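You operate a simulated robot arm through the tools that you are given. There is no shell and no other tool. Be economical: measure what you need, move in short steps, check, and stop when the job is done.

You are at the controls of a simulated two-armed robot. One attempt, no reset.

Task
Pick up the 31 tube from the top shelf of the disc rack with one hand, pass it to the other hand and put it on the top of the sampler table. Set down upright: tube.
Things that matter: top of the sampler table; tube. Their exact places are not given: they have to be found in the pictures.

It is judged by the outcome, as a careful person would: the job done as asked, and still so three seconds after it is handed in. It fails if anything else is knocked over, pushed out of place, dropped, spilled or broken.

Robot
Two 6-joint arms with three-finger grippers on one trunk, on a base that drives. Base frame: it is fixed to the floor where the robot stands at the start and does not move with it; the origin is under the middle of the robot, x ahead of it, y to its left, z up; the surface under the hand at the start is at about z = 900. Units: mm, degrees, N and s.
The left shoulder is at the start at [20, 170, 1550], the right one opposite. With the tool pointing down near the work surface each hand reaches from about 320 to 600 mm from the robot's upright axis, wherever it stands, measured 20 degrees to its own side. Places, roughly: top of the sampler table [900, 2300, 800]. Payload 2.2 kg a hand.
The TCP of each hand is the grasp point between the finger pads, 25 mm short of the fingertips. In the tool frame z runs along the fingers and y along their closing line. Largest opening 104 mm; the body of the gripper starts 74 mm behind the TCP.
Orientation is that of the tool frame in the base frame, as a unit quaternion [x, y, z, w]. With the fingers straight down and closing along the base's y, the tool's x points along the base's -x, its y along +y and its z along -z.

Tools
- The arms move only by the tool play_rows. It takes "left_steps", "right_steps" or both (then of equal length, played together; a hand with none holds still); each is a list that holds one entry, the list of rows, each a list of 7 numbers: the shift along the tool's x, y, z in mm, then the turn, a rotation vector about the tool's x, y, z in degrees, then the opening, from 0 (shut) to 1 (fully open). In form: [[[dx, dy, dz, wx, wy, wz, jaw], ...]]. A call has 1 to 20 rows; each row shifts and turns the commanded pose from where the row before left it, along the tool's axes as they then stand. A row lasts 0.2 s, in which the tool goes at most 50 mm and 8.6 degrees; a call with a longer step from one row to the next is refused whole, and so is a gripper value outside its range. A pose out of reach is approached as far as the arm can. The call stops where the force on the tool passes 40 N (or 10 N more than at its start, if that is more) or the arm is blocked; 0.2 s more then pass. The fingers move at their own pace and stop on an object; they squeeze with about 26 N. The grip force told is the motor's: it shows also when the fingers shut on nothing. Time passes only in rows, and 0.2 s behind the last, so rows that do not move let the fingers close. The reply holds the time, the measured pose of the TCP, the force on the tool along the base axes, the opening and the grip force, in the units named above and with some noise, with the torque about the TCP (base axes, N m) and any sound that the robot's microphone picked up.
- Cameras (640 x 400 px; columns grow to the right, rows downward): "scene" is now at [150.7, 14, 1426.1]; the picture's right is [0.16, -0.99, 0.00], its down [-0.70, -0.11, -0.71] and it looks along [0.70, 0.12, -0.70] (base axes); focal length 254 px, centre (320, 200). "left" rides on the left gripper at [82, -3, -104] in its tool frame; the picture's right is [0.04, 1.00, 0.00], its down [-0.75, 0.03, -0.66] and it looks along [-0.66, 0.03, 0.75] (tool axes); focal length 256 px, centre (320, 200). "right" rides on the right gripper at [82, 3, -104] in its tool frame; the picture's right is [-0.04, 1.00, 0.00], its down [-0.75, -0.03, -0.66] and it looks along [-0.66, -0.03, 0.75] (tool axes); focal length 256 px, centre (320, 200).
- grab_frame(camera): a new picture of that camera. The clock stands still meanwhile.
- slide_trunk(by): slides the trunk up (or, below 0, down) by that many mm; the arms and the scene camera ride with it, the base frame stays. It gives what a move gives, with no picture.
- drive_base(legs): drives the robot by 1 to 6 legs, each [ahead, left, turn to the left] in mm, mm and degrees, along the robot's own axes; the way and the turn of a leg run together, so that a leg with both is an arc; at most 1500 mm and 180 degrees a leg. The arms and the cameras ride along, it lands a little off, and it stops where it bumps. It gives what a move gives.
- turn_head(pan, tilt): turns the head with the scene camera to pan (to the left, within 60 degrees either way) and tilt (down, from -29 to 69), counted from straight ahead of the robot. It gives what a move gives.
- locate(camera, pixels): there is no depth. For up to 12 entries [column, row, z] of the newest picture of that camera ("zoom" is the newest enlarged one), the place [x, y] in the base frame at which the ray of that pixel passes the height z, good to about 3 mm. The clock stands still meanwhile.
- zoom(camera, box): a new picture of the part [left, top, right, bottom] of that camera's present view, enlarged. The clock stands still meanwhile.
- close_job(): hands the job in; it is judged then, once.

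Go step by step. Measure first, check grasps and placings, and put right what went wrong. The budget is 80 turns and 70 pictures, counting those below and the enlarged ones. Unless the task says otherwise, let go and move clear before handing in, and close with one line.

The tools are called after "Request:" as name(argument=value, ...) on one line, values as JSON. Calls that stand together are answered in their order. play_rows: Moves the arms, as the interface text tells. Its arguments: {"type":"object","properties":{"left_steps":{"type":"array","items":{"type":"array","items":{"type":"array","items":{"type":"number"}}}},"right_steps":{"type":"array","items":{"type":"array","items":{"type":"array","items":{"type":"number"}}}}},"required":[]} The other tools are called the same way: slide_trunk (by) slides the trunk up or down; drive_base (legs) drives the base; turn_head (pan, tilt) turns the head that bears the scene camera; grab_frame (camera) takes a picture; locate (camera, pixels) gives the place at which the rays of pixels pass given heights; zoom (camera, box) takes an enlarged picture of a part of a camera's view; close_job () hands the job in.

At the start:

```text
time_s: 0.0
left_eef_pos: [519.5, 287.0, 1160.8]
left_ee_rot: [0.0, 1.0, 0.0, 0.0]
left_force: [0.0, -0.1, 0.1]
left_wrist_torque: [0.0, 0.0, -0.04]
left_opening: 104.0
left_gripper_force: 0.0
right_eef_pos: [461.3, -183.6, 1099.6]
right_ee_rot: [0.0, 1.0, 0.0, 0.0]
right_force: [-0.4, -0.7, 0.0]
right_wrist_torque: [0.01, 0.01, 0.0]
right_opening: 103.7
right_gripper_force: 0.0
trunk travel left (down, up): [-742.0, 0.0]
robot x, y, heading: [1.7, 0.1, -0.2]
head pan, tilt: [9.4, 44.8]
```

scene: 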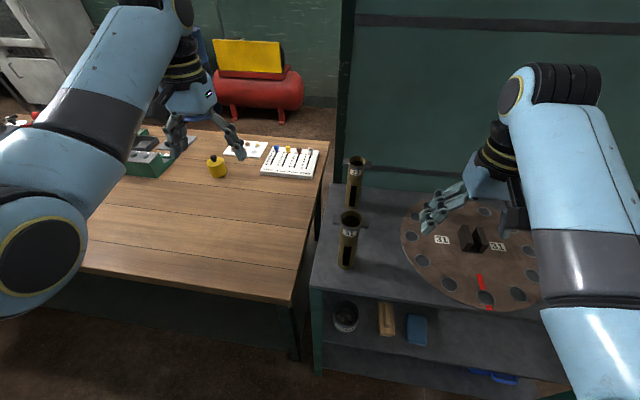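
right: 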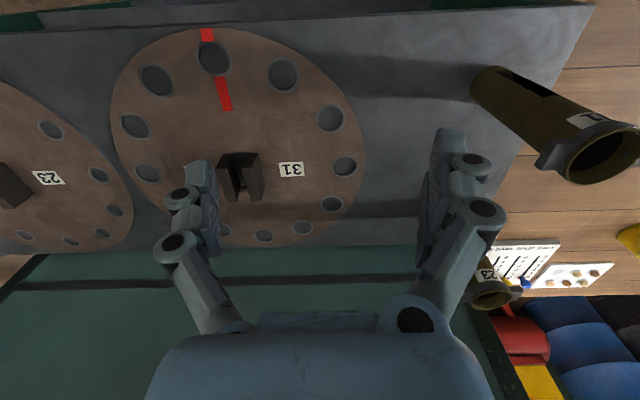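
left: 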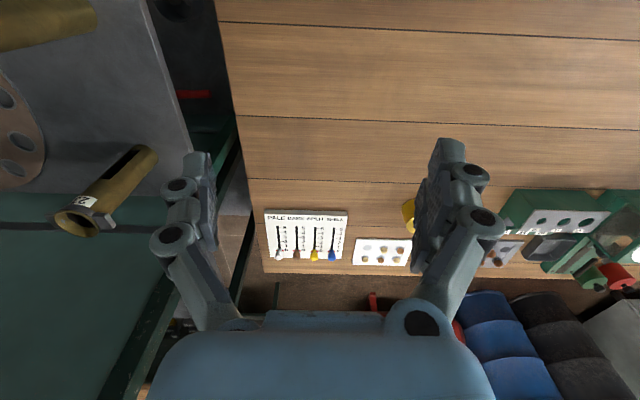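

Two brass tubes stand on the dark shelf, near pixels (348,240) and (355,180). I'll zoom in to read their labels.

Request:
zoom(camera="scene", box=[300, 140, 420, 290])

Request:
zoom(camera="right", box=[440, 50, 640, 320])

```text
2.67 times, centred on (360, 215) of scene
```

zoom: 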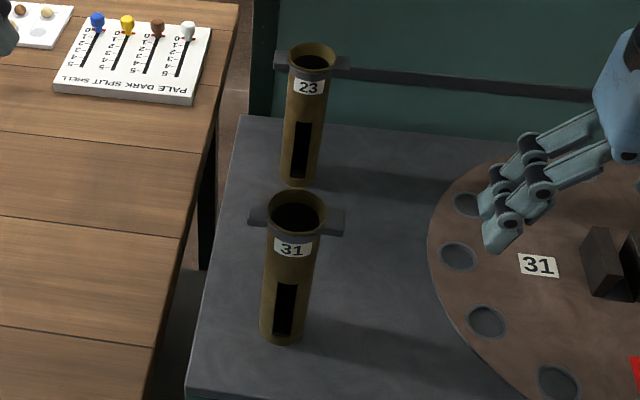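

```text
1.48 times, centred on (540, 185) of right
```

zoom: 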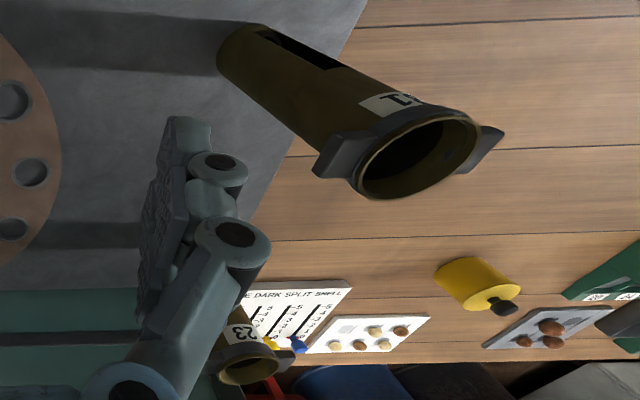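

The near tube is number 31, with ears at its rim and a slot facing the robot. I'll locate its base and rim, along with the shelf edges.

Request:
grab_frame(camera="scene")

Request:
locate(camera="scene", pixels=[[346, 263, 900], [346, 268, 900], [338, 265, 900], [355, 266, 900], [351, 219, 1030], [351, 219, 1050], [351, 219, 1070], [351, 219, 1090], [313, 286, 900], [335, 186, 900], [353, 208, 900], [356, 162, 1060]])

Request:
locate(camera="right", pixels=[[490, 80, 900], [600, 157, 1030], [600, 157, 1050], [600, 157, 1070], [600, 157, 1090]])

```text
64 pictures are left
```

scene: 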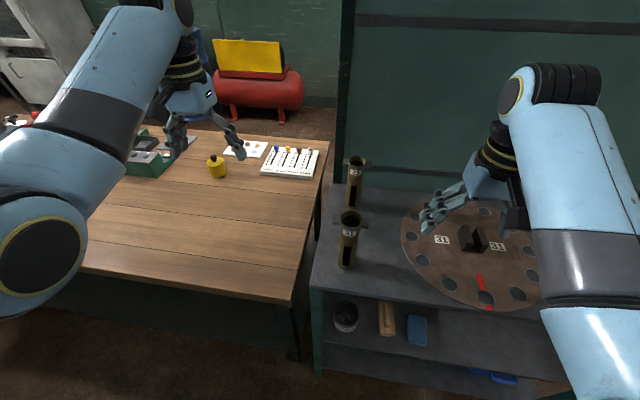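

```text
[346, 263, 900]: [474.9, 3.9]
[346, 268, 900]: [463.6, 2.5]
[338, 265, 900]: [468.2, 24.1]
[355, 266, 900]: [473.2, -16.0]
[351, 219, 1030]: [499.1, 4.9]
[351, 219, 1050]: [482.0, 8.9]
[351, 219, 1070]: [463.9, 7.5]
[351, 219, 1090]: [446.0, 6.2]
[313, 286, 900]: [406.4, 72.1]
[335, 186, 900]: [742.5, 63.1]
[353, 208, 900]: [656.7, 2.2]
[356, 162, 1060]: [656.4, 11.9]
```

```text
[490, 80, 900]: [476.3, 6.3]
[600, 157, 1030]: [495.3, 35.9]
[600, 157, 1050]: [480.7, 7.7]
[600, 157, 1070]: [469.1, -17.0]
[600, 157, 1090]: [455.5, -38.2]
```

The tube's axis is at about (482, 7), with its rim at z≈1050, a radius of about 20, and ears along y. Next I'll look left for the sampler table.

Request:
turn_head(pan=60, tilt=20)

Request:
grab_frame(camera="scene")

```text
time_s: 1.2
left_eef_pos: [521.5, 286.5, 1161.1]
left_ee_rot: [0.0, 1.0, 0.0, 0.0]
left_force: [-0.1, 0.2, 0.1]
left_wrist_torque: [0.0, -0.01, 0.01]
left_opening: 103.8
left_gripper_force: 0.0
right_eef_pos: [462.1, -183.9, 1100.4]
right_ee_rot: [0.001, 1.0, -0.001, 0.0]
right_force: [0.3, -0.2, 0.0]
right_wrist_torque: [-0.02, -0.01, 0.02]
right_opening: 104.1
right_gripper_force: 0.1
trunk travel left (down, up): [-742.0, 0.0]
robot x, y, heading: [1.1, -0.9, 0.1]
head pan, tilt: [60.0, 20.0]
```

```text
63 pictures are left
```

scene: 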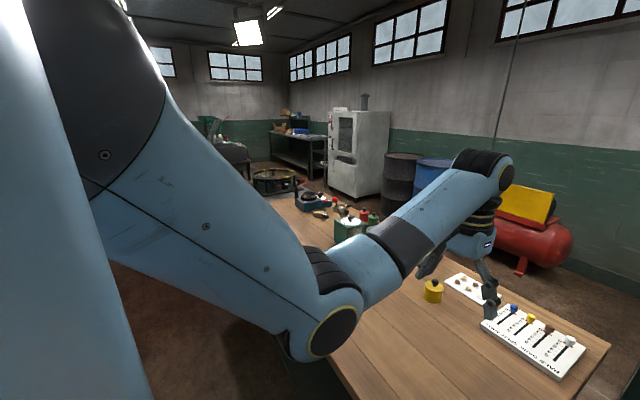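

The sampler table is farther to the left, so I'll look for it later. First I'll raise the right hand and yaw it -90° so the jaws close along x, clear of the ears.

Request:
play_rows(right_steps=[[[0, 0, -7, 0, 0, -8.1818, 1], [0, 0, -7, 0, 0, -8.1818, 1], [0, 0, -7, 0, 0, -8.1818, 1], [0, 0, -7, 0, 0, -8.1818, 1], [0, 0, -7, 0, 0, -8.1818, 1], [0, 0, -7, 0, 0, -8.1818, 1], [0, 0, -7, 0, 0, -8.1818, 1], [0, 0, -7, 0, 0, -8.1818, 1], [0, 0, -7, 0, 0, -8.1818, 1], [0, 0, -7, 0, 0, -8.1818, 1], [0, 0, -7, 0, 0, -8.1818, 1], [0, 0, 0, 0, 0, 0, 1]]])

Request:
turn_head(pan=0, tilt=45)

Request:
grab_frame(camera="scene")

Request:
grab_frame(camera="right")

```text
time_s: 3.8
left_eef_pos: [520.0, 287.2, 1160.0]
left_ee_rot: [0.0, 1.0, 0.0, 0.001]
left_force: [0.3, -0.2, -0.3]
left_wrist_torque: [-0.01, 0.0, 0.01]
left_opening: 103.9
left_gripper_force: 0.0
right_eef_pos: [477.7, -176.9, 1143.7]
right_ee_rot: [0.708, -0.707, 0.001, -0.001]
right_force: [0.2, -0.2, -0.7]
right_wrist_torque: [0.01, 0.02, -0.02]
right_opening: 103.8
right_gripper_force: 0.0
right hand out of reach, approached as far as the arm can: row 6, 7, 8, 9, 10, 11
trunk travel left (down, up): [-742.0, 0.0]
robot x, y, heading: [0.0, 1.0, -0.1]
head pan, tilt: [60.0, 20.0]
```

```text
time_s: 5.1
left_eef_pos: [520.7, 288.1, 1160.8]
left_ee_rot: [0.0, 1.0, 0.0, -0.001]
left_force: [0.2, 0.8, 0.5]
left_wrist_torque: [0.03, -0.02, -0.01]
left_opening: 104.0
left_gripper_force: 0.0
right_eef_pos: [476.9, -177.4, 1145.2]
right_ee_rot: [0.707, -0.707, 0.001, -0.001]
right_force: [0.6, -0.1, -0.1]
right_wrist_torque: [-0.01, -0.02, -0.03]
right_opening: 104.0
right_gripper_force: 0.0
trunk travel left (down, up): [-742.0, 0.0]
robot x, y, heading: [-3.7, 0.2, 0.1]
head pan, tilt: [0.0, 45.0]
```

```text
62 pictures are left
```

scene: 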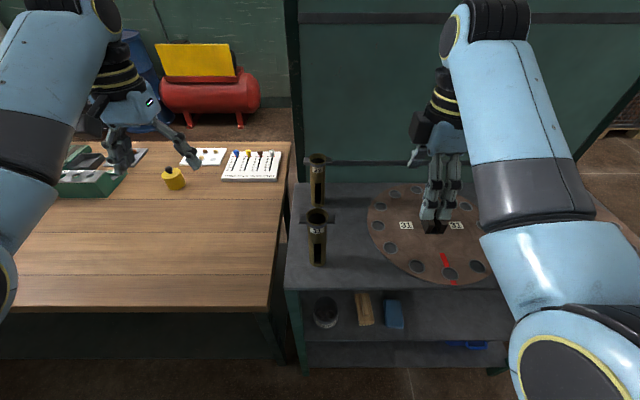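

```text
61 pictures are left
```

right: 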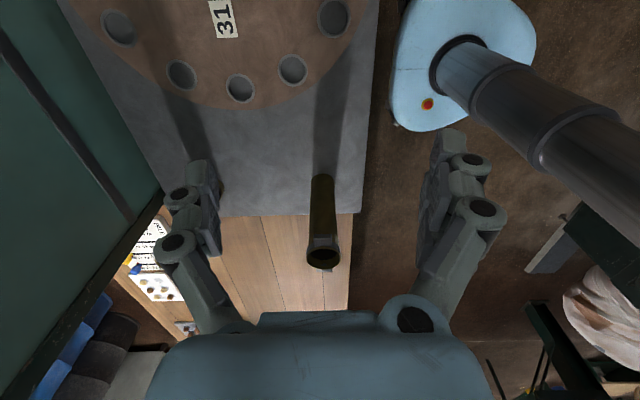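

The yaw worked, and the fingertips are at z≈1120, above the rim at 1050. I'll move the right hand over the tube at (482, 7).

Request:
play_rows(right_steps=[[[-30, -1, 0, 0, 0, 0, 1], [-30, -1, 0, 0, 0, 0, 1], [-30, -1, 0, 0, 0, 0, 1], [-30, -1, 0, 0, 0, 0, 1], [-30, -1, 0, 0, 0, 0, 1], [-33, 0, 0, 0, 0, 0, 1], [0, 0, 0, 0, 0, 0, 1]]])

Request:
grab_frame(camera="right")

Request:
grab_frame(camera="scene")

```text
time_s: 5.8
left_eef_pos: [520.8, 286.4, 1160.3]
left_ee_rot: [0.0, 1.0, 0.0, 0.0]
left_force: [0.4, 0.3, -0.4]
left_wrist_torque: [0.0, -0.01, -0.01]
left_opening: 104.1
left_gripper_force: 0.0
right_eef_pos: [484.9, -200.3, 1129.9]
right_ee_rot: [-0.68, 0.729, -0.056, -0.059]
right_force: [0.9, -0.9, -0.3]
right_wrist_torque: [0.01, -0.01, 0.01]
right_opening: 104.1
right_gripper_force: 0.0
trunk travel left (down, up): [-742.0, 0.0]
robot x, y, heading: [0.6, -1.4, -0.0]
head pan, tilt: [0.0, 45.0]
stopped in row 3 (right hand): the arm was blocked; the commanded pose is now the measured one
```

```text
60 pictures are left
```

right: 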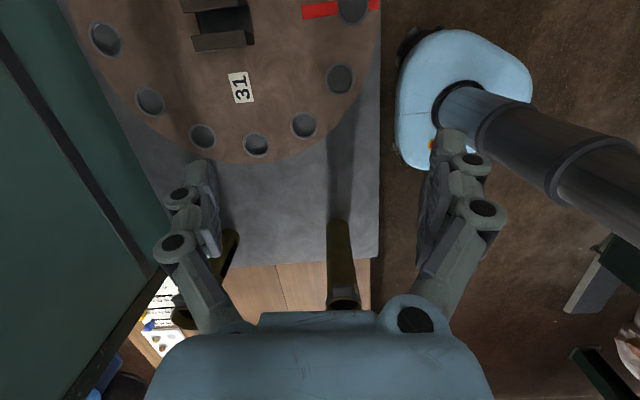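

```text
59 pictures are left
```

scene: 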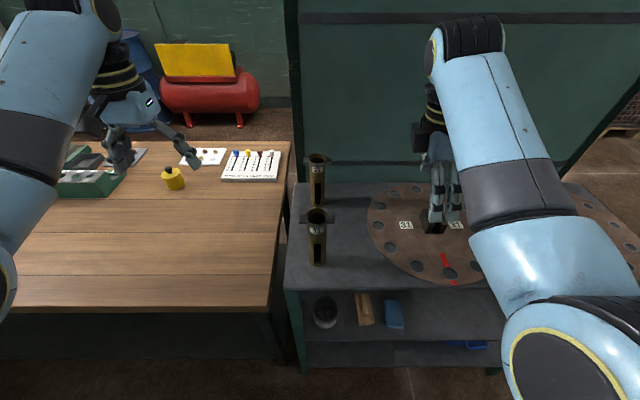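

The lateral move was blocked because z≈1145 is the arm's upper limit with the tool down. I'll straighten the tool at a slightly lower height, then see how it moves in y.

Request:
play_rows(right_steps=[[[0, 0, 7, 0.1, -4.65, -2, 1], [0, 0, 7, 0.1, -4.65, -2, 1], [-10, 0, 0, 0, 0, 0, 1], [-10, 0, 0, 0, 0, 0, 1], [-10, 0, 0, 0, 0, 0, 1], [0, 0, 0, 0, 0, 0, 1]]])

```text
time_s: 7.2
left_eef_pos: [519.1, 286.2, 1159.9]
left_ee_rot: [0.0, 1.0, 0.001, 0.0]
left_force: [0.3, 0.0, -0.4]
left_wrist_torque: [-0.03, 0.01, 0.03]
left_opening: 103.9
left_gripper_force: 0.2
right_eef_pos: [484.1, -171.9, 1115.5]
right_ee_rot: [-0.707, 0.707, 0.0, 0.0]
right_force: [0.3, -0.7, -0.2]
right_wrist_torque: [-0.02, -0.02, 0.03]
right_opening: 104.0
right_gripper_force: 0.0
trunk travel left (down, up): [-742.0, 0.0]
robot x, y, heading: [0.1, -0.1, 0.1]
head pan, tilt: [0.0, 45.0]
```

At z=1115 the hand is straight and moves as told. I'll carry on over the tube.

Request:
play_rows(right_steps=[[[-30, 0, 0, 0, 0, 0, 1], [-30, 0, 0, 0, 0, 0, 1], [-30, 0, 0, 0, 0, 0, 1], [-30, 0, 0, 0, 0, 0, 1], [-30, 0, 0, 0, 0, 0, 1], [-28, 0, 0, 0, 0, 0, 1], [0, 0, 0, 0, 0, 0, 1]]])

Request:
grab_frame(camera="right")

Request:
grab_frame(camera="scene")

```text
time_s: 8.0
left_eef_pos: [520.2, 286.5, 1160.1]
left_ee_rot: [-0.001, 1.0, 0.0, 0.0]
left_force: [0.2, 0.5, 0.0]
left_wrist_torque: [-0.01, 0.0, 0.01]
left_opening: 104.1
left_gripper_force: 0.0
right_eef_pos: [488.0, -196.4, 1098.2]
right_ee_rot: [-0.681, 0.728, -0.055, -0.058]
right_force: [0.9, 0.0, -0.5]
right_wrist_torque: [-0.01, 0.04, 0.0]
right_opening: 104.2
right_gripper_force: 0.1
trunk travel left (down, up): [-742.0, 0.0]
robot x, y, heading: [-0.0, -0.5, 0.0]
head pan, tilt: [0.0, 45.0]
stopped in row 3 (right hand): the arm was blocked; the commanded pose is now the measured one
```

```text
58 pictures are left
```

right: 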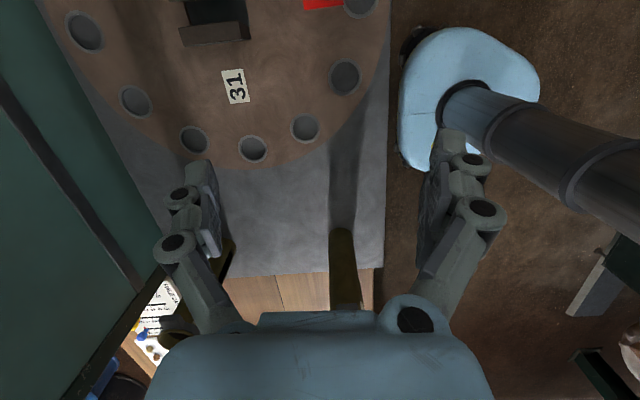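

```text
57 pictures are left
```

scene: 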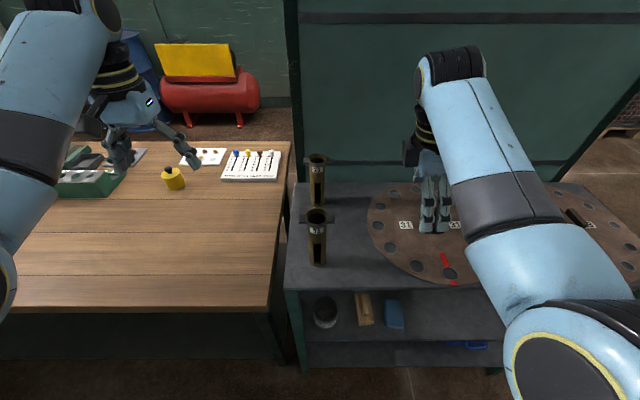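

It blocked again in y at the same posture, so I'll straighten the hand and drive the base left instead, which keeps the arm in a comfortable pose.

Request:
play_rows(right_steps=[[[0, 0, -6, 0.1, -4.6, -2, 1], [0, 0, -6, 0.1, -4.6, -2, 1], [-7, 0, -3, 0, 0, 0, 1], [-7, 0, 0, 0, 0, 0, 1], [0, 0, 0, 0, 0, 0, 1]]])

Request:
drive_base(legs=[[0, 186, 0]])

Request:
grab_frame(camera="right")

Request:
grab_frame(camera="scene")

```text
time_s: 9.2
left_eef_pos: [520.3, 286.4, 1160.7]
left_ee_rot: [0.0, 1.0, 0.0, 0.0]
left_force: [0.0, 0.5, -0.2]
left_wrist_torque: [0.0, 0.01, 0.0]
left_opening: 103.9
left_gripper_force: 0.2
right_eef_pos: [488.5, -181.1, 1112.1]
right_ee_rot: [0.708, -0.706, -0.001, 0.0]
right_force: [0.3, 1.7, -0.2]
right_wrist_torque: [0.01, 0.02, 0.03]
right_opening: 104.0
right_gripper_force: 0.0
trunk travel left (down, up): [-742.0, 0.0]
robot x, y, heading: [5.4, 3.7, -0.1]
head pan, tilt: [0.0, 45.0]
```

```text
time_s: 10.8
left_eef_pos: [520.4, 474.2, 1159.7]
left_ee_rot: [0.001, 1.0, 0.001, 0.0]
left_force: [0.0, 0.5, 0.3]
left_wrist_torque: [-0.01, 0.04, -0.04]
left_opening: 103.9
left_gripper_force: 0.2
right_eef_pos: [488.2, 6.5, 1112.3]
right_ee_rot: [0.708, -0.706, -0.001, 0.001]
right_force: [0.7, 0.1, -0.4]
right_wrist_torque: [-0.03, -0.04, 0.0]
right_opening: 104.0
right_gripper_force: 0.1
trunk travel left (down, up): [-742.0, 0.0]
robot x, y, heading: [2.4, 188.2, -0.2]
head pan, tilt: [0.0, 45.0]
```

```text
56 pictures are left
```

right: 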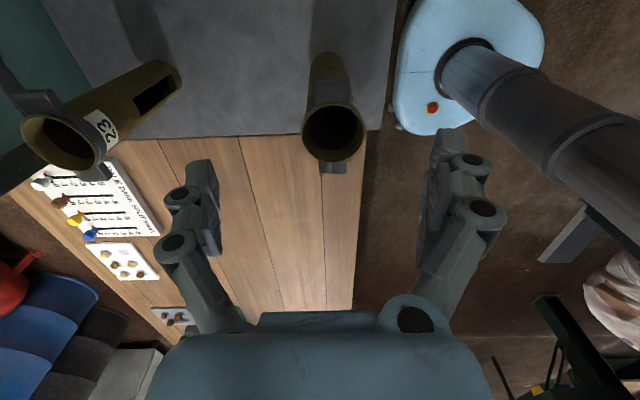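

```text
55 pictures are left
```

scene: 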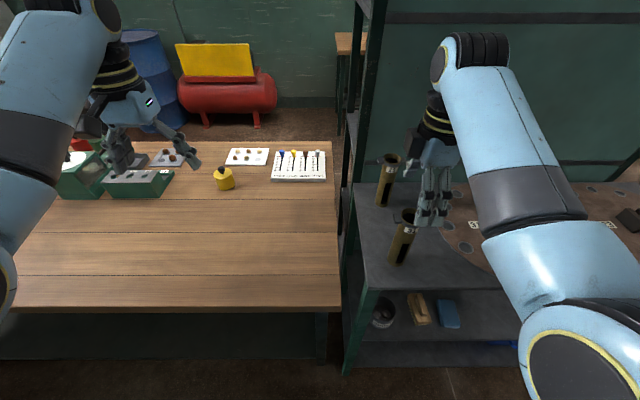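

The rim is at about (334,133) in the right picture. I'll measure it precisely.

Request:
locate(camera="right", pixels=[[334, 132, 1050], [304, 132, 1050], [365, 132, 1050], [325, 62, 905], [334, 172, 1045]])

Request:
zoom(camera="scene", box=[350, 130, 480, 280])

Request:
locate(camera="scene", pixels=[[404, 216, 1050], [399, 260, 900]])

```text
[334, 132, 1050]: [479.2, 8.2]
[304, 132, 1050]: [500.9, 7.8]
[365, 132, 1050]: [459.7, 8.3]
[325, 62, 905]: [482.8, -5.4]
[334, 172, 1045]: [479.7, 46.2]
```

```text
2.67 times, centred on (415, 205) of scene
```

zoom: 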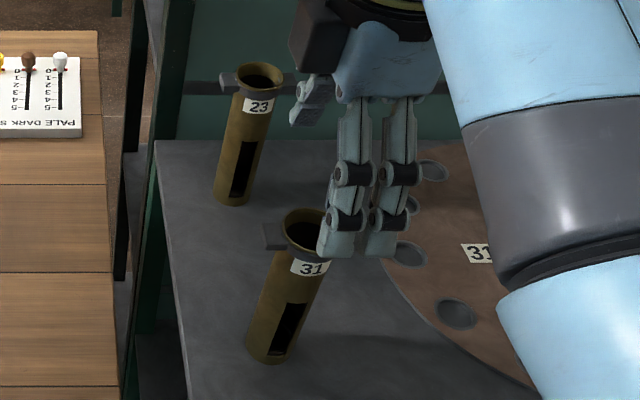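

```text
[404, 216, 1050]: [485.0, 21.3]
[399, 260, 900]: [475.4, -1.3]
```

The tube's axis is at about (481, 8). I'll shift 7 mm in -x, then go down to TCP z≈1018 with the jaws open.

Request:
play_rows(right_steps=[[[0, 7, 0, 0, 0, 0, 1], [0, 0, 16, 0, 0, 0, 1], [0, 0, 16, 0, 0, 0, 1], [0, 0, 16, 0, 0, 0, 1], [0, 0, 16, 0, 0, 0, 1], [0, 0, 16, 0, 0, 0, 1], [0, 0, 14, 0, 0, 0, 1], [0, 0, 0, 0, 0, 0, 1]]])

Request:
grab_frame(camera="right")

Request:
zoom(camera="scene", box=[350, 130, 480, 280])

```text
time_s: 12.6
left_eef_pos: [520.2, 472.8, 1160.5]
left_ee_rot: [0.001, 1.0, 0.0, -0.001]
left_force: [0.2, 0.1, 0.1]
left_wrist_torque: [0.0, 0.02, 0.02]
left_opening: 103.8
left_gripper_force: 0.0
right_eef_pos: [481.2, 5.8, 1017.9]
right_ee_rot: [0.708, -0.706, -0.001, 0.0]
right_force: [0.2, -0.1, -0.1]
right_wrist_torque: [0.0, -0.03, 0.03]
right_opening: 104.0
right_gripper_force: 0.1
trunk travel left (down, up): [-742.0, 0.0]
robot x, y, heading: [-1.7, 190.5, -0.2]
head pan, tilt: [0.0, 45.0]
```

```text
53 pictures are left
```

right: 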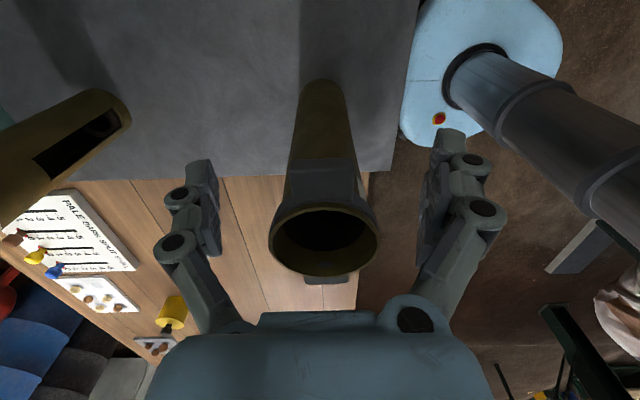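

```text
2.67 times, centred on (415, 205) of scene
```

zoom: 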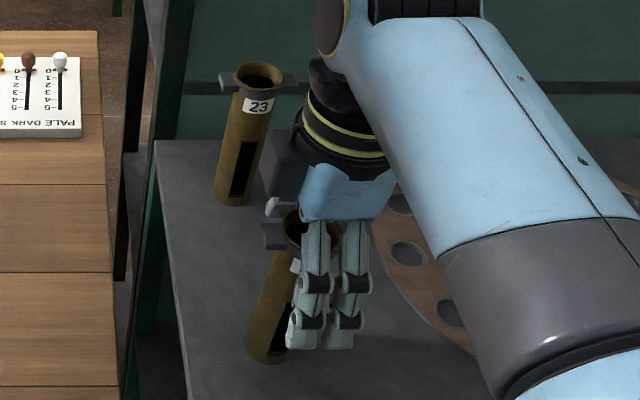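

The tube is centred between the pads (column about 323) with its rim clear of the palm. I'll close the jaws.

Request:
play_rows(right_steps=[[[-1, 0, 0, 0, 0, 0, 0.7], [0, 0, 0, 0, 0, 0, 0.45], [0, 0, 0, 0, 0, 0, 0.2], [0, 0, 0, 0, 0, 0, 0], [0, 0, 0, 0, 0, 0, 0], [0, 0, 0, 0, 0, 0, 0]]])

Request:
grab_frame(camera="right")

```text
time_s: 13.9
left_eef_pos: [521.4, 472.6, 1161.6]
left_ee_rot: [0.0, 1.0, 0.0, 0.001]
left_force: [-0.6, 0.6, -0.2]
left_wrist_torque: [-0.01, -0.02, 0.01]
left_opening: 104.2
left_gripper_force: 0.0
right_eef_pos: [482.5, 7.5, 1018.7]
right_ee_rot: [0.708, -0.706, -0.001, 0.0]
right_force: [-0.5, -0.8, 0.6]
right_wrist_torque: [-0.01, -0.01, -0.02]
right_opening: 37.2
right_gripper_force: 25.7
trunk travel left (down, up): [-742.0, 0.0]
robot x, y, heading: [-0.3, 189.7, -0.0]
head pan, tilt: [0.0, 45.0]
```

```text
51 pictures are left
```

right: 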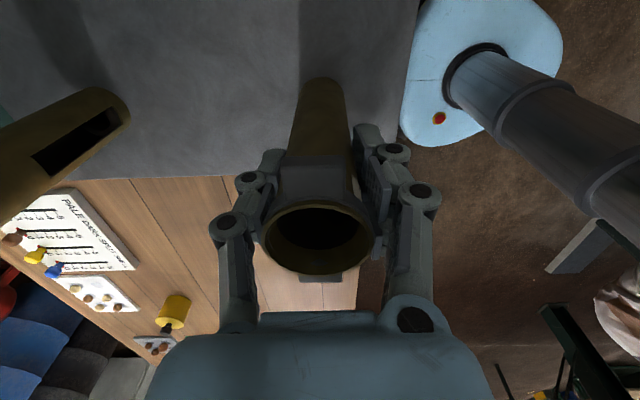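

The jaws stopped at 37 mm with a 26 N grip. I'll lift gently.

Request:
play_rows(right_steps=[[[0, 0, -5, 0, 0, 0, 0], [0, 0, -10, 0, 0, 0, 0], [0, 0, -15, 0, 0, 0, 0], [0, 0, -15, 0, 0, 0, 0], [0, 0, -15, 0, 0, 0, 0], [0, 0, -15, 0, 0, 0, 0], [0, 0, -10, 0, 0, 0, 0], [0, 0, 0, 0, 0, 0, 0]]])

Request:
grab_frame(camera="right")

Request:
grab_frame(camera="scene")

```text
time_s: 15.8
left_eef_pos: [520.6, 472.4, 1160.6]
left_ee_rot: [0.0, 1.0, 0.0, 0.0]
left_force: [-1.0, -0.2, 0.9]
left_wrist_torque: [-0.02, -0.02, 0.0]
left_opening: 104.1
left_gripper_force: 0.1
right_eef_pos: [480.5, 6.4, 1103.8]
right_ee_rot: [0.707, -0.707, -0.002, -0.001]
right_force: [0.5, 0.6, -1.3]
right_wrist_torque: [0.01, -0.04, 0.0]
right_opening: 37.0
right_gripper_force: 26.2
trunk travel left (down, up): [-742.0, 0.0]
robot x, y, heading: [2.9, 181.7, 0.3]
head pan, tilt: [0.0, 45.0]
```

```text
50 pictures are left
```

right: 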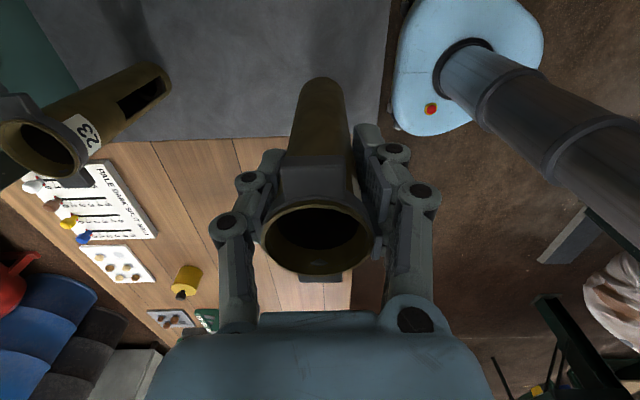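

```text
49 pictures are left
```

scene: 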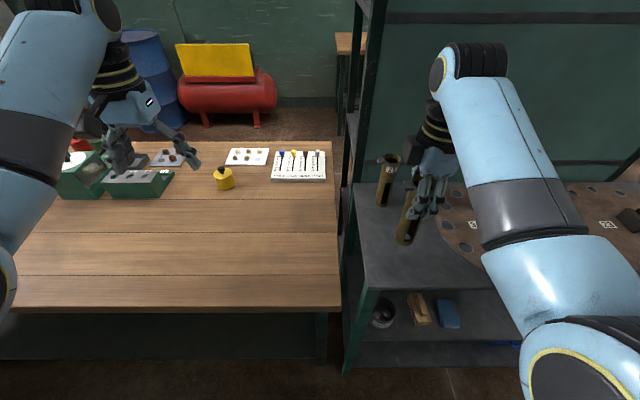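

The tube is held and clear of the shelf. I'll back away about 550 mm so the hand-over happens over open floor.

Request:
drive_base(legs=[[-550, 0, 0]])

Request:
turn_head(pan=60, tilt=20)

Request:
grab_frame(camera="scene")

```text
time_s: 18.9
left_eef_pos: [-34.4, 472.1, 1160.0]
left_ee_rot: [0.001, 1.0, 0.0, -0.001]
left_force: [-0.2, 0.4, 0.2]
left_wrist_torque: [0.02, -0.02, -0.02]
left_opening: 104.0
left_gripper_force: 0.0
right_eef_pos: [-74.4, 7.0, 1103.5]
right_ee_rot: [0.708, -0.706, -0.001, 0.0]
right_force: [0.1, 0.3, -1.3]
right_wrist_torque: [-0.03, -0.02, 0.01]
right_opening: 37.4
right_gripper_force: 26.2
trunk travel left (down, up): [-742.0, 0.0]
robot x, y, heading: [-555.2, 191.1, 0.0]
head pan, tilt: [0.0, 45.0]
```

```text
time_s: 20.2
left_eef_pos: [-34.2, 473.1, 1161.2]
left_ee_rot: [0.001, 1.0, 0.0, -0.001]
left_force: [0.0, -0.2, 0.2]
left_wrist_torque: [0.0, -0.01, 0.03]
left_opening: 103.9
left_gripper_force: 0.1
right_eef_pos: [-75.6, 7.0, 1104.2]
right_ee_rot: [0.707, -0.707, -0.001, 0.0]
right_force: [-0.3, 0.5, -2.7]
right_wrist_torque: [0.01, -0.01, -0.02]
right_opening: 37.0
right_gripper_force: 25.7
trunk travel left (down, up): [-742.0, 0.0]
robot x, y, heading: [-554.8, 183.1, -0.1]
head pan, tilt: [60.0, 20.0]
```

```text
48 pictures are left
```

scene: 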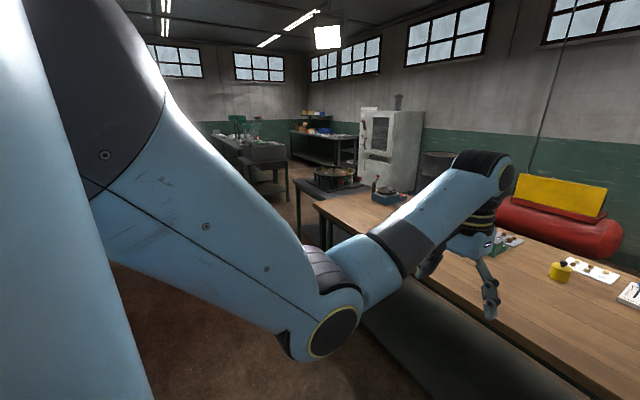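

The sampler table must be the dark table past the wooden bench, with a round object on it near (335,180). I'll start the hand-over by yawing the right hand back and turning the left hand to point forward, right and down.

Request:
play_rows(right_steps=[[[0, 0, 0, 0, 0, 7, 0], [0, 0, 0, 0, 0, 7, 0], [0, 0, 0, 0, 0, 7, 0], [0, 0, 0, 0, 0, 7, 0], [0, 0, 0, 0, 0, 7, 0], [0, 0, 0, 0, 0, 7, 0], [0, 0, 0, 0, 0, 7, 0], [0, 0, 0, 0, 0, 7, 0], [0, 0, 0, 0, 0, 7, 0], [0, 0, 0, 0, 0, 7, 0], [0, 0, 0, 0, 0, 7, 0], [0, 0, 0, 0, 0, 7, 0], [0, 0, 0, 0, 0, 6, 0], [0, 0, 0, 0, 0, 0, 0]]], left_steps=[[[0, 0, 14, 0, 0, 7.5, 1], [0, 0, 14, 0, 0, 7.5, 1], [0, 0, 14, 0, 0, 7.5, 1], [0, 0, 14, 0, 0, 7.5, 1], [0, 0, 14, 0, 0, 7.5, 1], [0, 0, 14, 0, 0, 7.5, 1], [0, 0, 0, 0, -7.857, 0, 1], [0, 0, 0, 0, -7.857, 0, 1], [0, 0, 0, 0, -7.857, 0, 1], [0, 0, 0, 0, -7.857, 0, 1], [0, 0, 0, 0, -7.857, 0, 1], [0, 0, 0, 0, -7.857, 0, 1], [0, 0, 0, 0, -7.857, 0, 1], [0, 0, 0, 0, 0, 0, 1]]])

Request:
turn_head(pan=0, tilt=45)

Request:
grab_frame(camera="scene")

Request:
grab_frame(camera="left")

```text
time_s: 23.2
left_eef_pos: [-34.3, 472.2, 1077.4]
left_ee_rot: [0.34, 0.819, -0.178, 0.427]
left_force: [0.1, -0.4, 0.2]
left_wrist_torque: [0.0, -0.02, 0.0]
left_opening: 103.7
left_gripper_force: 0.1
right_eef_pos: [-75.2, 8.2, 1104.1]
right_ee_rot: [-0.001, 1.0, 0.001, -0.001]
right_force: [-0.7, 0.2, -2.4]
right_wrist_torque: [0.0, -0.03, -0.01]
right_opening: 37.2
right_gripper_force: 25.7
trunk travel left (down, up): [-742.0, 0.0]
robot x, y, heading: [-552.8, 186.1, -0.1]
head pan, tilt: [60.0, 20.0]
```

```text
time_s: 24.5
left_eef_pos: [-34.1, 473.7, 1076.1]
left_ee_rot: [0.34, 0.819, -0.177, 0.426]
left_force: [0.0, -0.1, -0.3]
left_wrist_torque: [0.0, -0.02, -0.02]
left_opening: 104.0
left_gripper_force: 0.1
right_eef_pos: [-74.5, 8.2, 1106.0]
right_ee_rot: [-0.001, 1.0, 0.001, -0.001]
right_force: [0.1, -0.6, -1.9]
right_wrist_torque: [-0.01, 0.02, -0.02]
right_opening: 37.0
right_gripper_force: 26.1
trunk travel left (down, up): [-742.0, 0.0]
robot x, y, heading: [-557.8, 184.9, 0.1]
head pan, tilt: [0.0, 45.0]
```

```text
47 pictures are left
```

scene: 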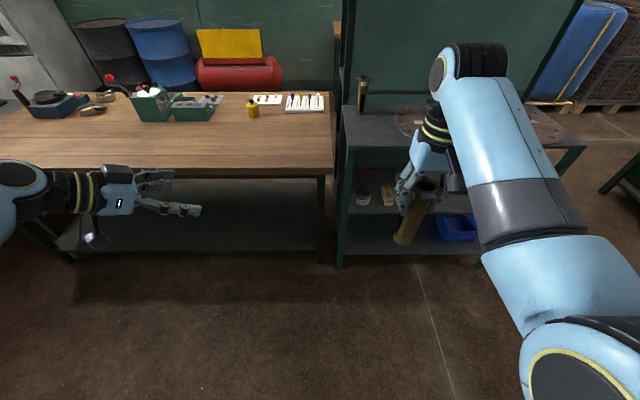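

```text
46 pictures are left
```

left: 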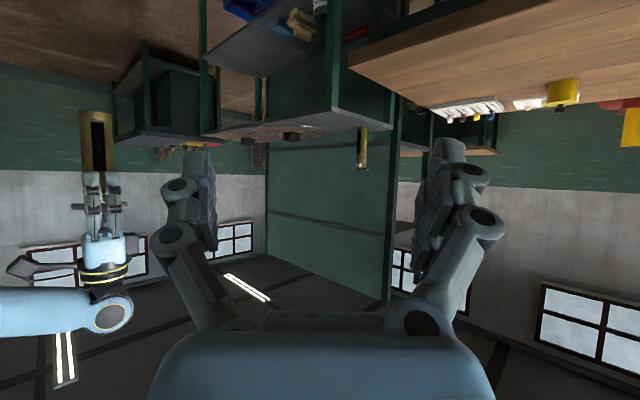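

Both hands took their poses, and the slot now faces left. I'll move the tube 92 mm toward the middle and bring the left hand to a standoff 110 mm back along its approach axis.

Request:
play_rows(right_steps=[[[0, 10, 0, 0, 0, 0, 0], [0, 10, 0, 0, 0, 0, 0], [0, 10, 0, 0, 0, 0, 0], [0, 10, 0, 0, 0, 0, 0], [0, 10, 0, 0, 0, 0, 0], [0, 10, 0, 0, 0, 0, 0], [0, 10, 0, 0, 0, 0, 0], [0, 10, 0, 0, 0, 0, 0], [0, 12, 0, 0, 0, 0, 0], [0, 0, 0, 0, 0, 0, 0], [0, 0, 0, 0, 0, 0, 0]]], left_steps=[[[-10.8, -29.3, 10, 0, 0, 0, 1], [-10.8, -29.3, 10, 0, 0, 0, 1], [-10.8, -29.3, 10, 0, 0, 0, 1], [-10.8, -29.3, 10, 0, 0, 0, 1], [-10.8, -29.3, 10, 0, 0, 0, 1], [-10.8, -29.3, 10, 0, 0, 0, 1], [-10.8, -29.3, 10, 0, 0, 0, 1], [-10.8, -29.3, 10, 0, 0, 0, 1], [-10.8, -29.3, 10, 0, 0, 0, 1], [-10.8, -29.3, 10, 0, 0, 0, 1], [0, 0, 0, 0, 0, 0, 1]]])

Request:
grab_frame(camera="scene")

Request:
grab_frame(camera="left")

```text
time_s: 26.2
left_eef_pos: [-110.4, 252.8, 1097.9]
left_ee_rot: [0.341, 0.819, -0.178, 0.426]
left_force: [0.6, -0.5, -0.5]
left_wrist_torque: [0.0, -0.01, 0.03]
left_opening: 103.9
left_gripper_force: 0.1
right_eef_pos: [-71.1, -10.2, 1090.1]
right_ee_rot: [0.027, 0.997, -0.067, -0.001]
right_force: [1.1, -0.6, -1.7]
right_wrist_torque: [0.03, -0.02, -0.03]
right_opening: 37.1
right_gripper_force: 25.6
trunk travel left (down, up): [-742.0, 0.0]
robot x, y, heading: [-552.5, 187.2, -0.1]
head pan, tilt: [0.0, 45.0]
stopped in row 8 (right hand): the arm was blocked; the commanded pose is now the measured one
```

```text
45 pictures are left
```

scene: 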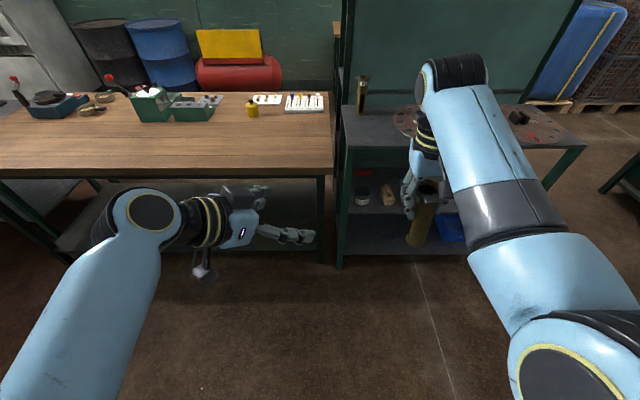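

```text
44 pictures are left
```

left: 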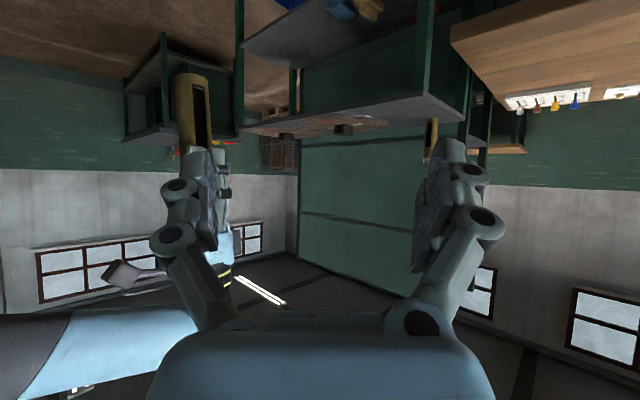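

The right arm can't go further inward and has tilted by about 8°. I'll straighten it where it was and bring the left hand over to a standoff instead.

Request:
play_rows(right_steps=[[[0, 0, -6, -3.84, 0, -1.55, 0], [0, 0, -6, -3.84, 0, -1.55, 0], [0, 5, 0, 0, 0, 0, 0], [0, 5, 0, 0, 0, 0, 0], [0, 0, 0, 0, 0, 0, 0], [0, 0, 0, 0, 0, 0, 0], [0, 0, 0, 0, 0, 0, 0], [0, 0, 0, 0, 0, 0, 0], [0, 0, 0, 0, 0, 0, 0]]], left_steps=[[[-8.8, -19.3, 11.1, 0, 0, 0, 1], [-8.8, -19.3, 11.1, 0, 0, 0, 1], [-8.8, -19.3, 11.1, 0, 0, 0, 1], [-8.8, -19.3, 11.1, 0, 0, 0, 1], [-8.8, -19.3, 11.1, 0, 0, 0, 1], [-8.8, -19.3, 11.1, 0, 0, 0, 1], [-8.8, -19.3, 11.1, 0, 0, 0, 1], [-8.8, -19.3, 11.1, 0, 0, 0, 1], [0, 0, 0, 0, 0, 0, 1]]])

Request:
grab_frame(camera="scene")

Request:
grab_frame(camera="left")

```text
time_s: 26.9
left_eef_pos: [-116.2, 274.4, 1072.1]
left_ee_rot: [0.392, 0.823, -0.106, 0.398]
left_force: [0.6, 0.6, -0.5]
left_wrist_torque: [0.02, -0.01, -0.01]
left_opening: 104.0
left_gripper_force: 0.0
right_eef_pos: [-71.9, -5.1, 1102.6]
right_ee_rot: [0.0, 1.0, -0.001, -0.002]
right_force: [-0.6, 1.2, -2.2]
right_wrist_torque: [-0.01, 0.03, -0.04]
right_opening: 37.2
right_gripper_force: 26.4
trunk travel left (down, up): [-742.0, 0.0]
robot x, y, heading: [-552.2, 184.3, -0.0]
head pan, tilt: [0.0, 45.0]
stopped in row 3 (left hand): the arm was blocked; the commanded pose is now the measured one
```

```text
43 pictures are left
```

scene: 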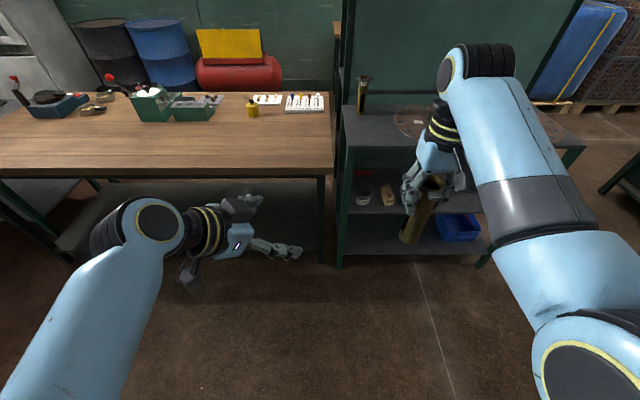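

```text
42 pictures are left
```

left: 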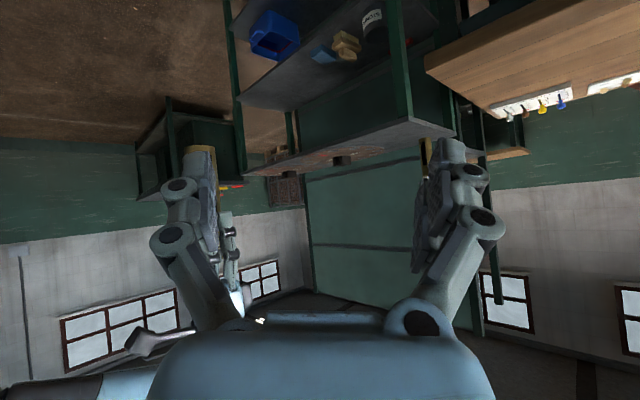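

Both arms are blocked when a wrist crosses its own shoulder line (y ≈ ±170 from the robot's axis), so the hands can only meet if both point inward. The right hand therefore needs a side grip. I'll go back to the shelf, set the tube down where it stood, and take it again from the side.

Request:
drive_base(legs=[[552, 8, 0]])

Request:
grab_frame(camera="right")

Request:
grab_frame(camera="scene")

```text
time_s: 30.1
left_eef_pos: [440.4, 279.5, 1072.7]
left_ee_rot: [0.393, 0.822, -0.106, 0.397]
left_force: [0.3, 0.3, -0.5]
left_wrist_torque: [0.0, 0.01, 0.01]
left_opening: 104.0
left_gripper_force: 0.0
right_eef_pos: [486.1, -0.5, 1101.7]
right_ee_rot: [0.001, 1.0, -0.001, -0.002]
right_force: [-0.6, 1.5, -2.2]
right_wrist_torque: [-0.05, 0.03, 0.0]
right_opening: 36.9
right_gripper_force: 26.2
trunk travel left (down, up): [-742.0, 0.0]
robot x, y, heading: [0.7, 197.0, -0.2]
head pan, tilt: [0.0, 45.0]
```

```text
41 pictures are left
```

right: 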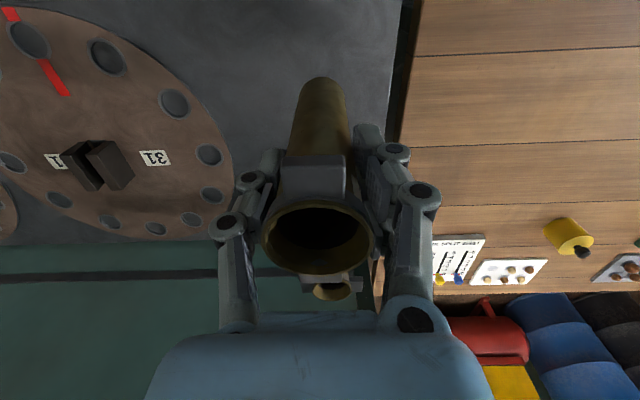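

```text
40 pictures are left
```

scene: 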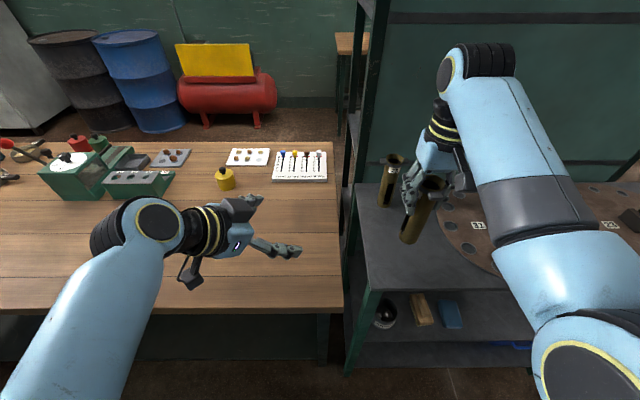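

The tube is over its old spot at (486, 0). I'll lower it back to TCP z≈1019, slowing near contact.

Request:
play_rows(right_steps=[[[0, 0, 15, 0, 0, 0, 0], [0, 0, 15, 0, 0, 0, 0], [0, 0, 15, 0, 0, 0, 0], [0, 0, 15, 0, 0, 0, 0], [0, 0, 10, 0, 0, 0, 0], [0, 0, 5, 0, 0, 0, 0], [0, 0, 3, 0, 0, 0, 0], [0, 0, 2, 0, 0, 0, 0], [0, 0, 2, 0, 0, 0, 0], [0, 0, 0, 0, 0, 0, 0]]])

```text
time_s: 32.3
left_eef_pos: [441.1, 278.7, 1071.2]
left_ee_rot: [0.392, 0.823, -0.106, 0.398]
left_force: [0.7, 0.3, -1.0]
left_wrist_torque: [0.04, -0.01, 0.01]
left_opening: 104.0
left_gripper_force: 0.0
right_eef_pos: [485.3, 0.2, 1020.5]
right_ee_rot: [0.0, 1.0, -0.001, -0.002]
right_force: [0.2, -0.4, -1.0]
right_wrist_torque: [-0.03, 0.01, 0.02]
right_opening: 37.0
right_gripper_force: 26.1
trunk travel left (down, up): [-742.0, 0.0]
robot x, y, heading: [3.7, 189.9, 0.1]
head pan, tilt: [0.0, 45.0]
```

Request:
play_rows(right_steps=[[[0, 0, 1, 0, 0, 0, 0], [0, 0, 1, 0, 0, 0, 0], [0, 0, 0, 0, 0, 0, 0]]])

```text
time_s: 33.1
left_eef_pos: [442.6, 279.2, 1072.2]
left_ee_rot: [0.393, 0.822, -0.106, 0.398]
left_force: [-0.4, -0.6, 0.3]
left_wrist_torque: [0.01, 0.01, 0.03]
left_opening: 104.0
left_gripper_force: 0.1
right_eef_pos: [485.1, 0.7, 1018.3]
right_ee_rot: [0.0, 1.0, -0.001, -0.001]
right_force: [0.0, 0.5, -2.0]
right_wrist_torque: [0.03, 0.02, 0.02]
right_opening: 37.4
right_gripper_force: 26.1
trunk travel left (down, up): [-742.0, 0.0]
robot x, y, heading: [2.3, 192.3, -0.2]
head pan, tilt: [0.0, 45.0]
```

There's no contact yet (only about -2 N of weight), so I'll creep down.

Request:
play_rows(right_steps=[[[0, 0, 0.7, 0, 0, 0, 0], [0, 0, 0.7, 0, 0, 0, 0], [0, 0, 0.7, 0, 0, 0, 0], [0, 0, 0, 0, 0, 0, 0]]])

```text
time_s: 34.1
left_eef_pos: [440.4, 280.5, 1073.0]
left_ee_rot: [0.392, 0.823, -0.106, 0.398]
left_force: [-0.8, -0.5, 0.0]
left_wrist_torque: [-0.04, -0.02, -0.02]
left_opening: 104.1
left_gripper_force: 0.1
right_eef_pos: [485.7, 1.7, 1018.4]
right_ee_rot: [0.0, 1.0, 0.0, 0.001]
right_force: [-1.1, 2.6, 15.8]
right_wrist_torque: [0.0, 0.0, 0.02]
right_opening: 37.1
right_gripper_force: 25.9
trunk travel left (down, up): [-742.0, 0.0]
robot x, y, heading: [4.4, 194.9, -0.1]
head pan, tilt: [0.0, 45.0]
```

Contact is confirmed at 15.8 N. I'll ease off, open, rise, then yaw and pitch the right hand to a side approach.

Request:
play_rows(right_steps=[[[0, 0, -0.8, 0, 0, 0, 0], [0, 0, 0, 0, 0, 0, 0.4], [0, 0, 0, 0, 0, 0, 0.7], [0, 0, 0, 0, 0, 0, 1], [0, 0, 0, 0, 0, 0, 1], [0, 0, -10, 0, 0, 0, 1], [0, 0, -20, 0, 0, 0, 1], [0, 0, -20, 0, 0, 0, 1], [0, 0, -20, 0, 0, 0, 1], [0, 0, -20, 0, 0, 0, 1], [0, -10, 0, 0, 0, 0, 1], [0, -20, 0, 0, 0, 0, 1], [0, -20, 0, 0, 0, 0, 1], [0, 0, 0, 0, 0, 0, 1]]])

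Request:
grab_frame(camera="scene")

```text
time_s: 37.1
left_eef_pos: [442.4, 281.2, 1072.3]
left_ee_rot: [0.393, 0.823, -0.106, 0.397]
left_force: [0.6, 0.5, -0.6]
left_wrist_torque: [0.0, -0.01, 0.0]
left_opening: 103.9
left_gripper_force: 0.0
right_eef_pos: [487.4, -48.5, 1108.2]
right_ee_rot: [0.0, 1.0, 0.0, -0.001]
right_force: [0.3, 0.4, -0.6]
right_wrist_torque: [0.0, 0.03, -0.01]
right_opening: 103.9
right_gripper_force: 0.1
trunk travel left (down, up): [-742.0, 0.0]
robot x, y, heading: [0.8, 192.0, 0.0]
head pan, tilt: [0.0, 45.0]
```

```text
39 pictures are left
```

scene: 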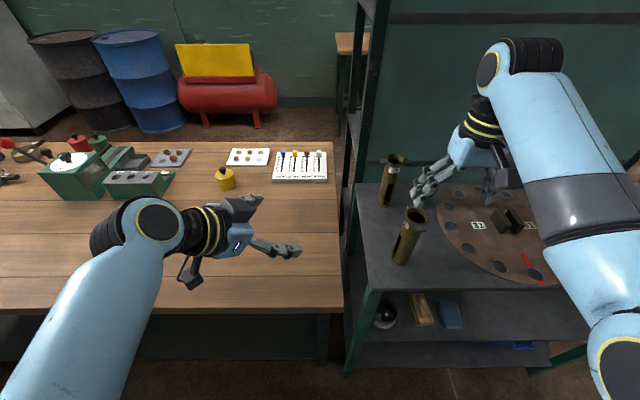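

Tube 31 stands on the shelf again. I'll yaw the right hand by -90° and pitch it to point toward +y, 40° below horizontal.

Request:
play_rows(right_steps=[[[0, 0, 0, 0, 0, -8.1818, 1], [0, 0, 0, 0, 0, -8.1818, 1], [0, 0, 0, 0, 0, -8.1818, 1], [0, 0, 0, 0, 0, -8.1818, 1], [0, 0, 0, 0, 0, -8.1818, 1], [0, 0, 0, 0, 0, -8.1818, 1], [0, 0, 0, 0, 0, -8.1818, 1], [0, 0, 0, 0, 0, -8.1818, 1], [0, 0, 0, 0, 0, -8.1818, 1], [0, 0, 0, 0, 0, -8.1818, 1], [0, 0, 0, 0, 0, -8.1818, 1], [0, 0, 0, 0, -7.143, 0, 1], [0, 0, 0, 0, -7.143, 0, 1], [0, 0, 0, 0, -7.143, 0, 1], [0, 0, 0, 0, -7.143, 0, 1], [0, 0, 0, 0, -7.143, 0, 1], [0, 0, 0, 0, -7.143, 0, 1], [0, 0, 0, 0, -7.143, 0, 1], [0, 0, 0, 0, 0, 0, 1]]])

Request:
grab_frame(camera="scene")

Request:
grab_frame(camera="right")

```text
time_s: 41.1
left_eef_pos: [440.8, 279.8, 1073.0]
left_ee_rot: [0.392, 0.823, -0.105, 0.398]
left_force: [0.1, 0.3, 0.0]
left_wrist_torque: [-0.01, 0.03, 0.01]
left_opening: 104.1
left_gripper_force: 0.0
right_eef_pos: [486.1, -49.2, 1107.9]
right_ee_rot: [-0.64, 0.641, 0.3, 0.298]
right_force: [-0.2, -0.6, 0.6]
right_wrist_torque: [0.03, -0.01, -0.02]
right_opening: 103.8
right_gripper_force: 0.1
trunk travel left (down, up): [-742.0, 0.0]
robot x, y, heading: [1.8, 196.2, -0.1]
head pan, tilt: [0.0, 45.0]
```

```text
38 pictures are left
```

scene: 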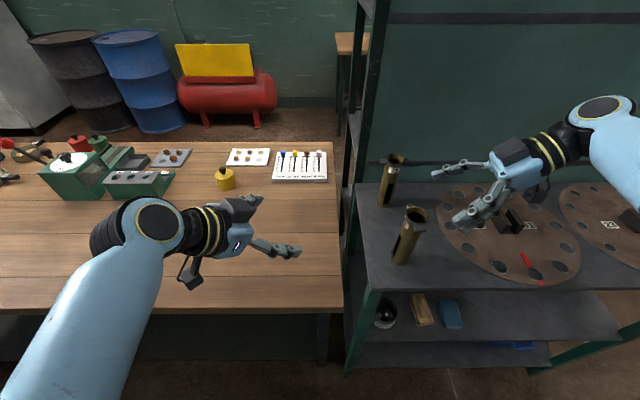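

```text
37 pictures are left
```

right: 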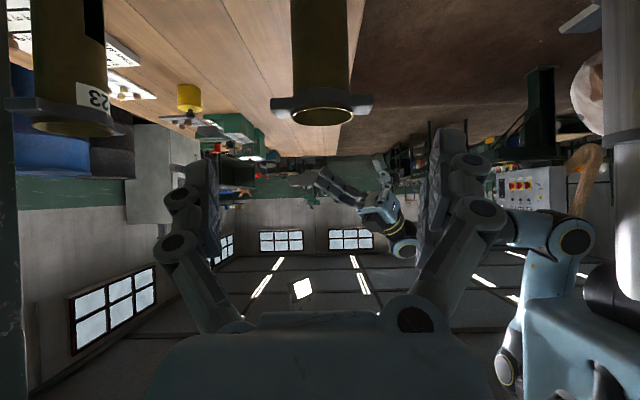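

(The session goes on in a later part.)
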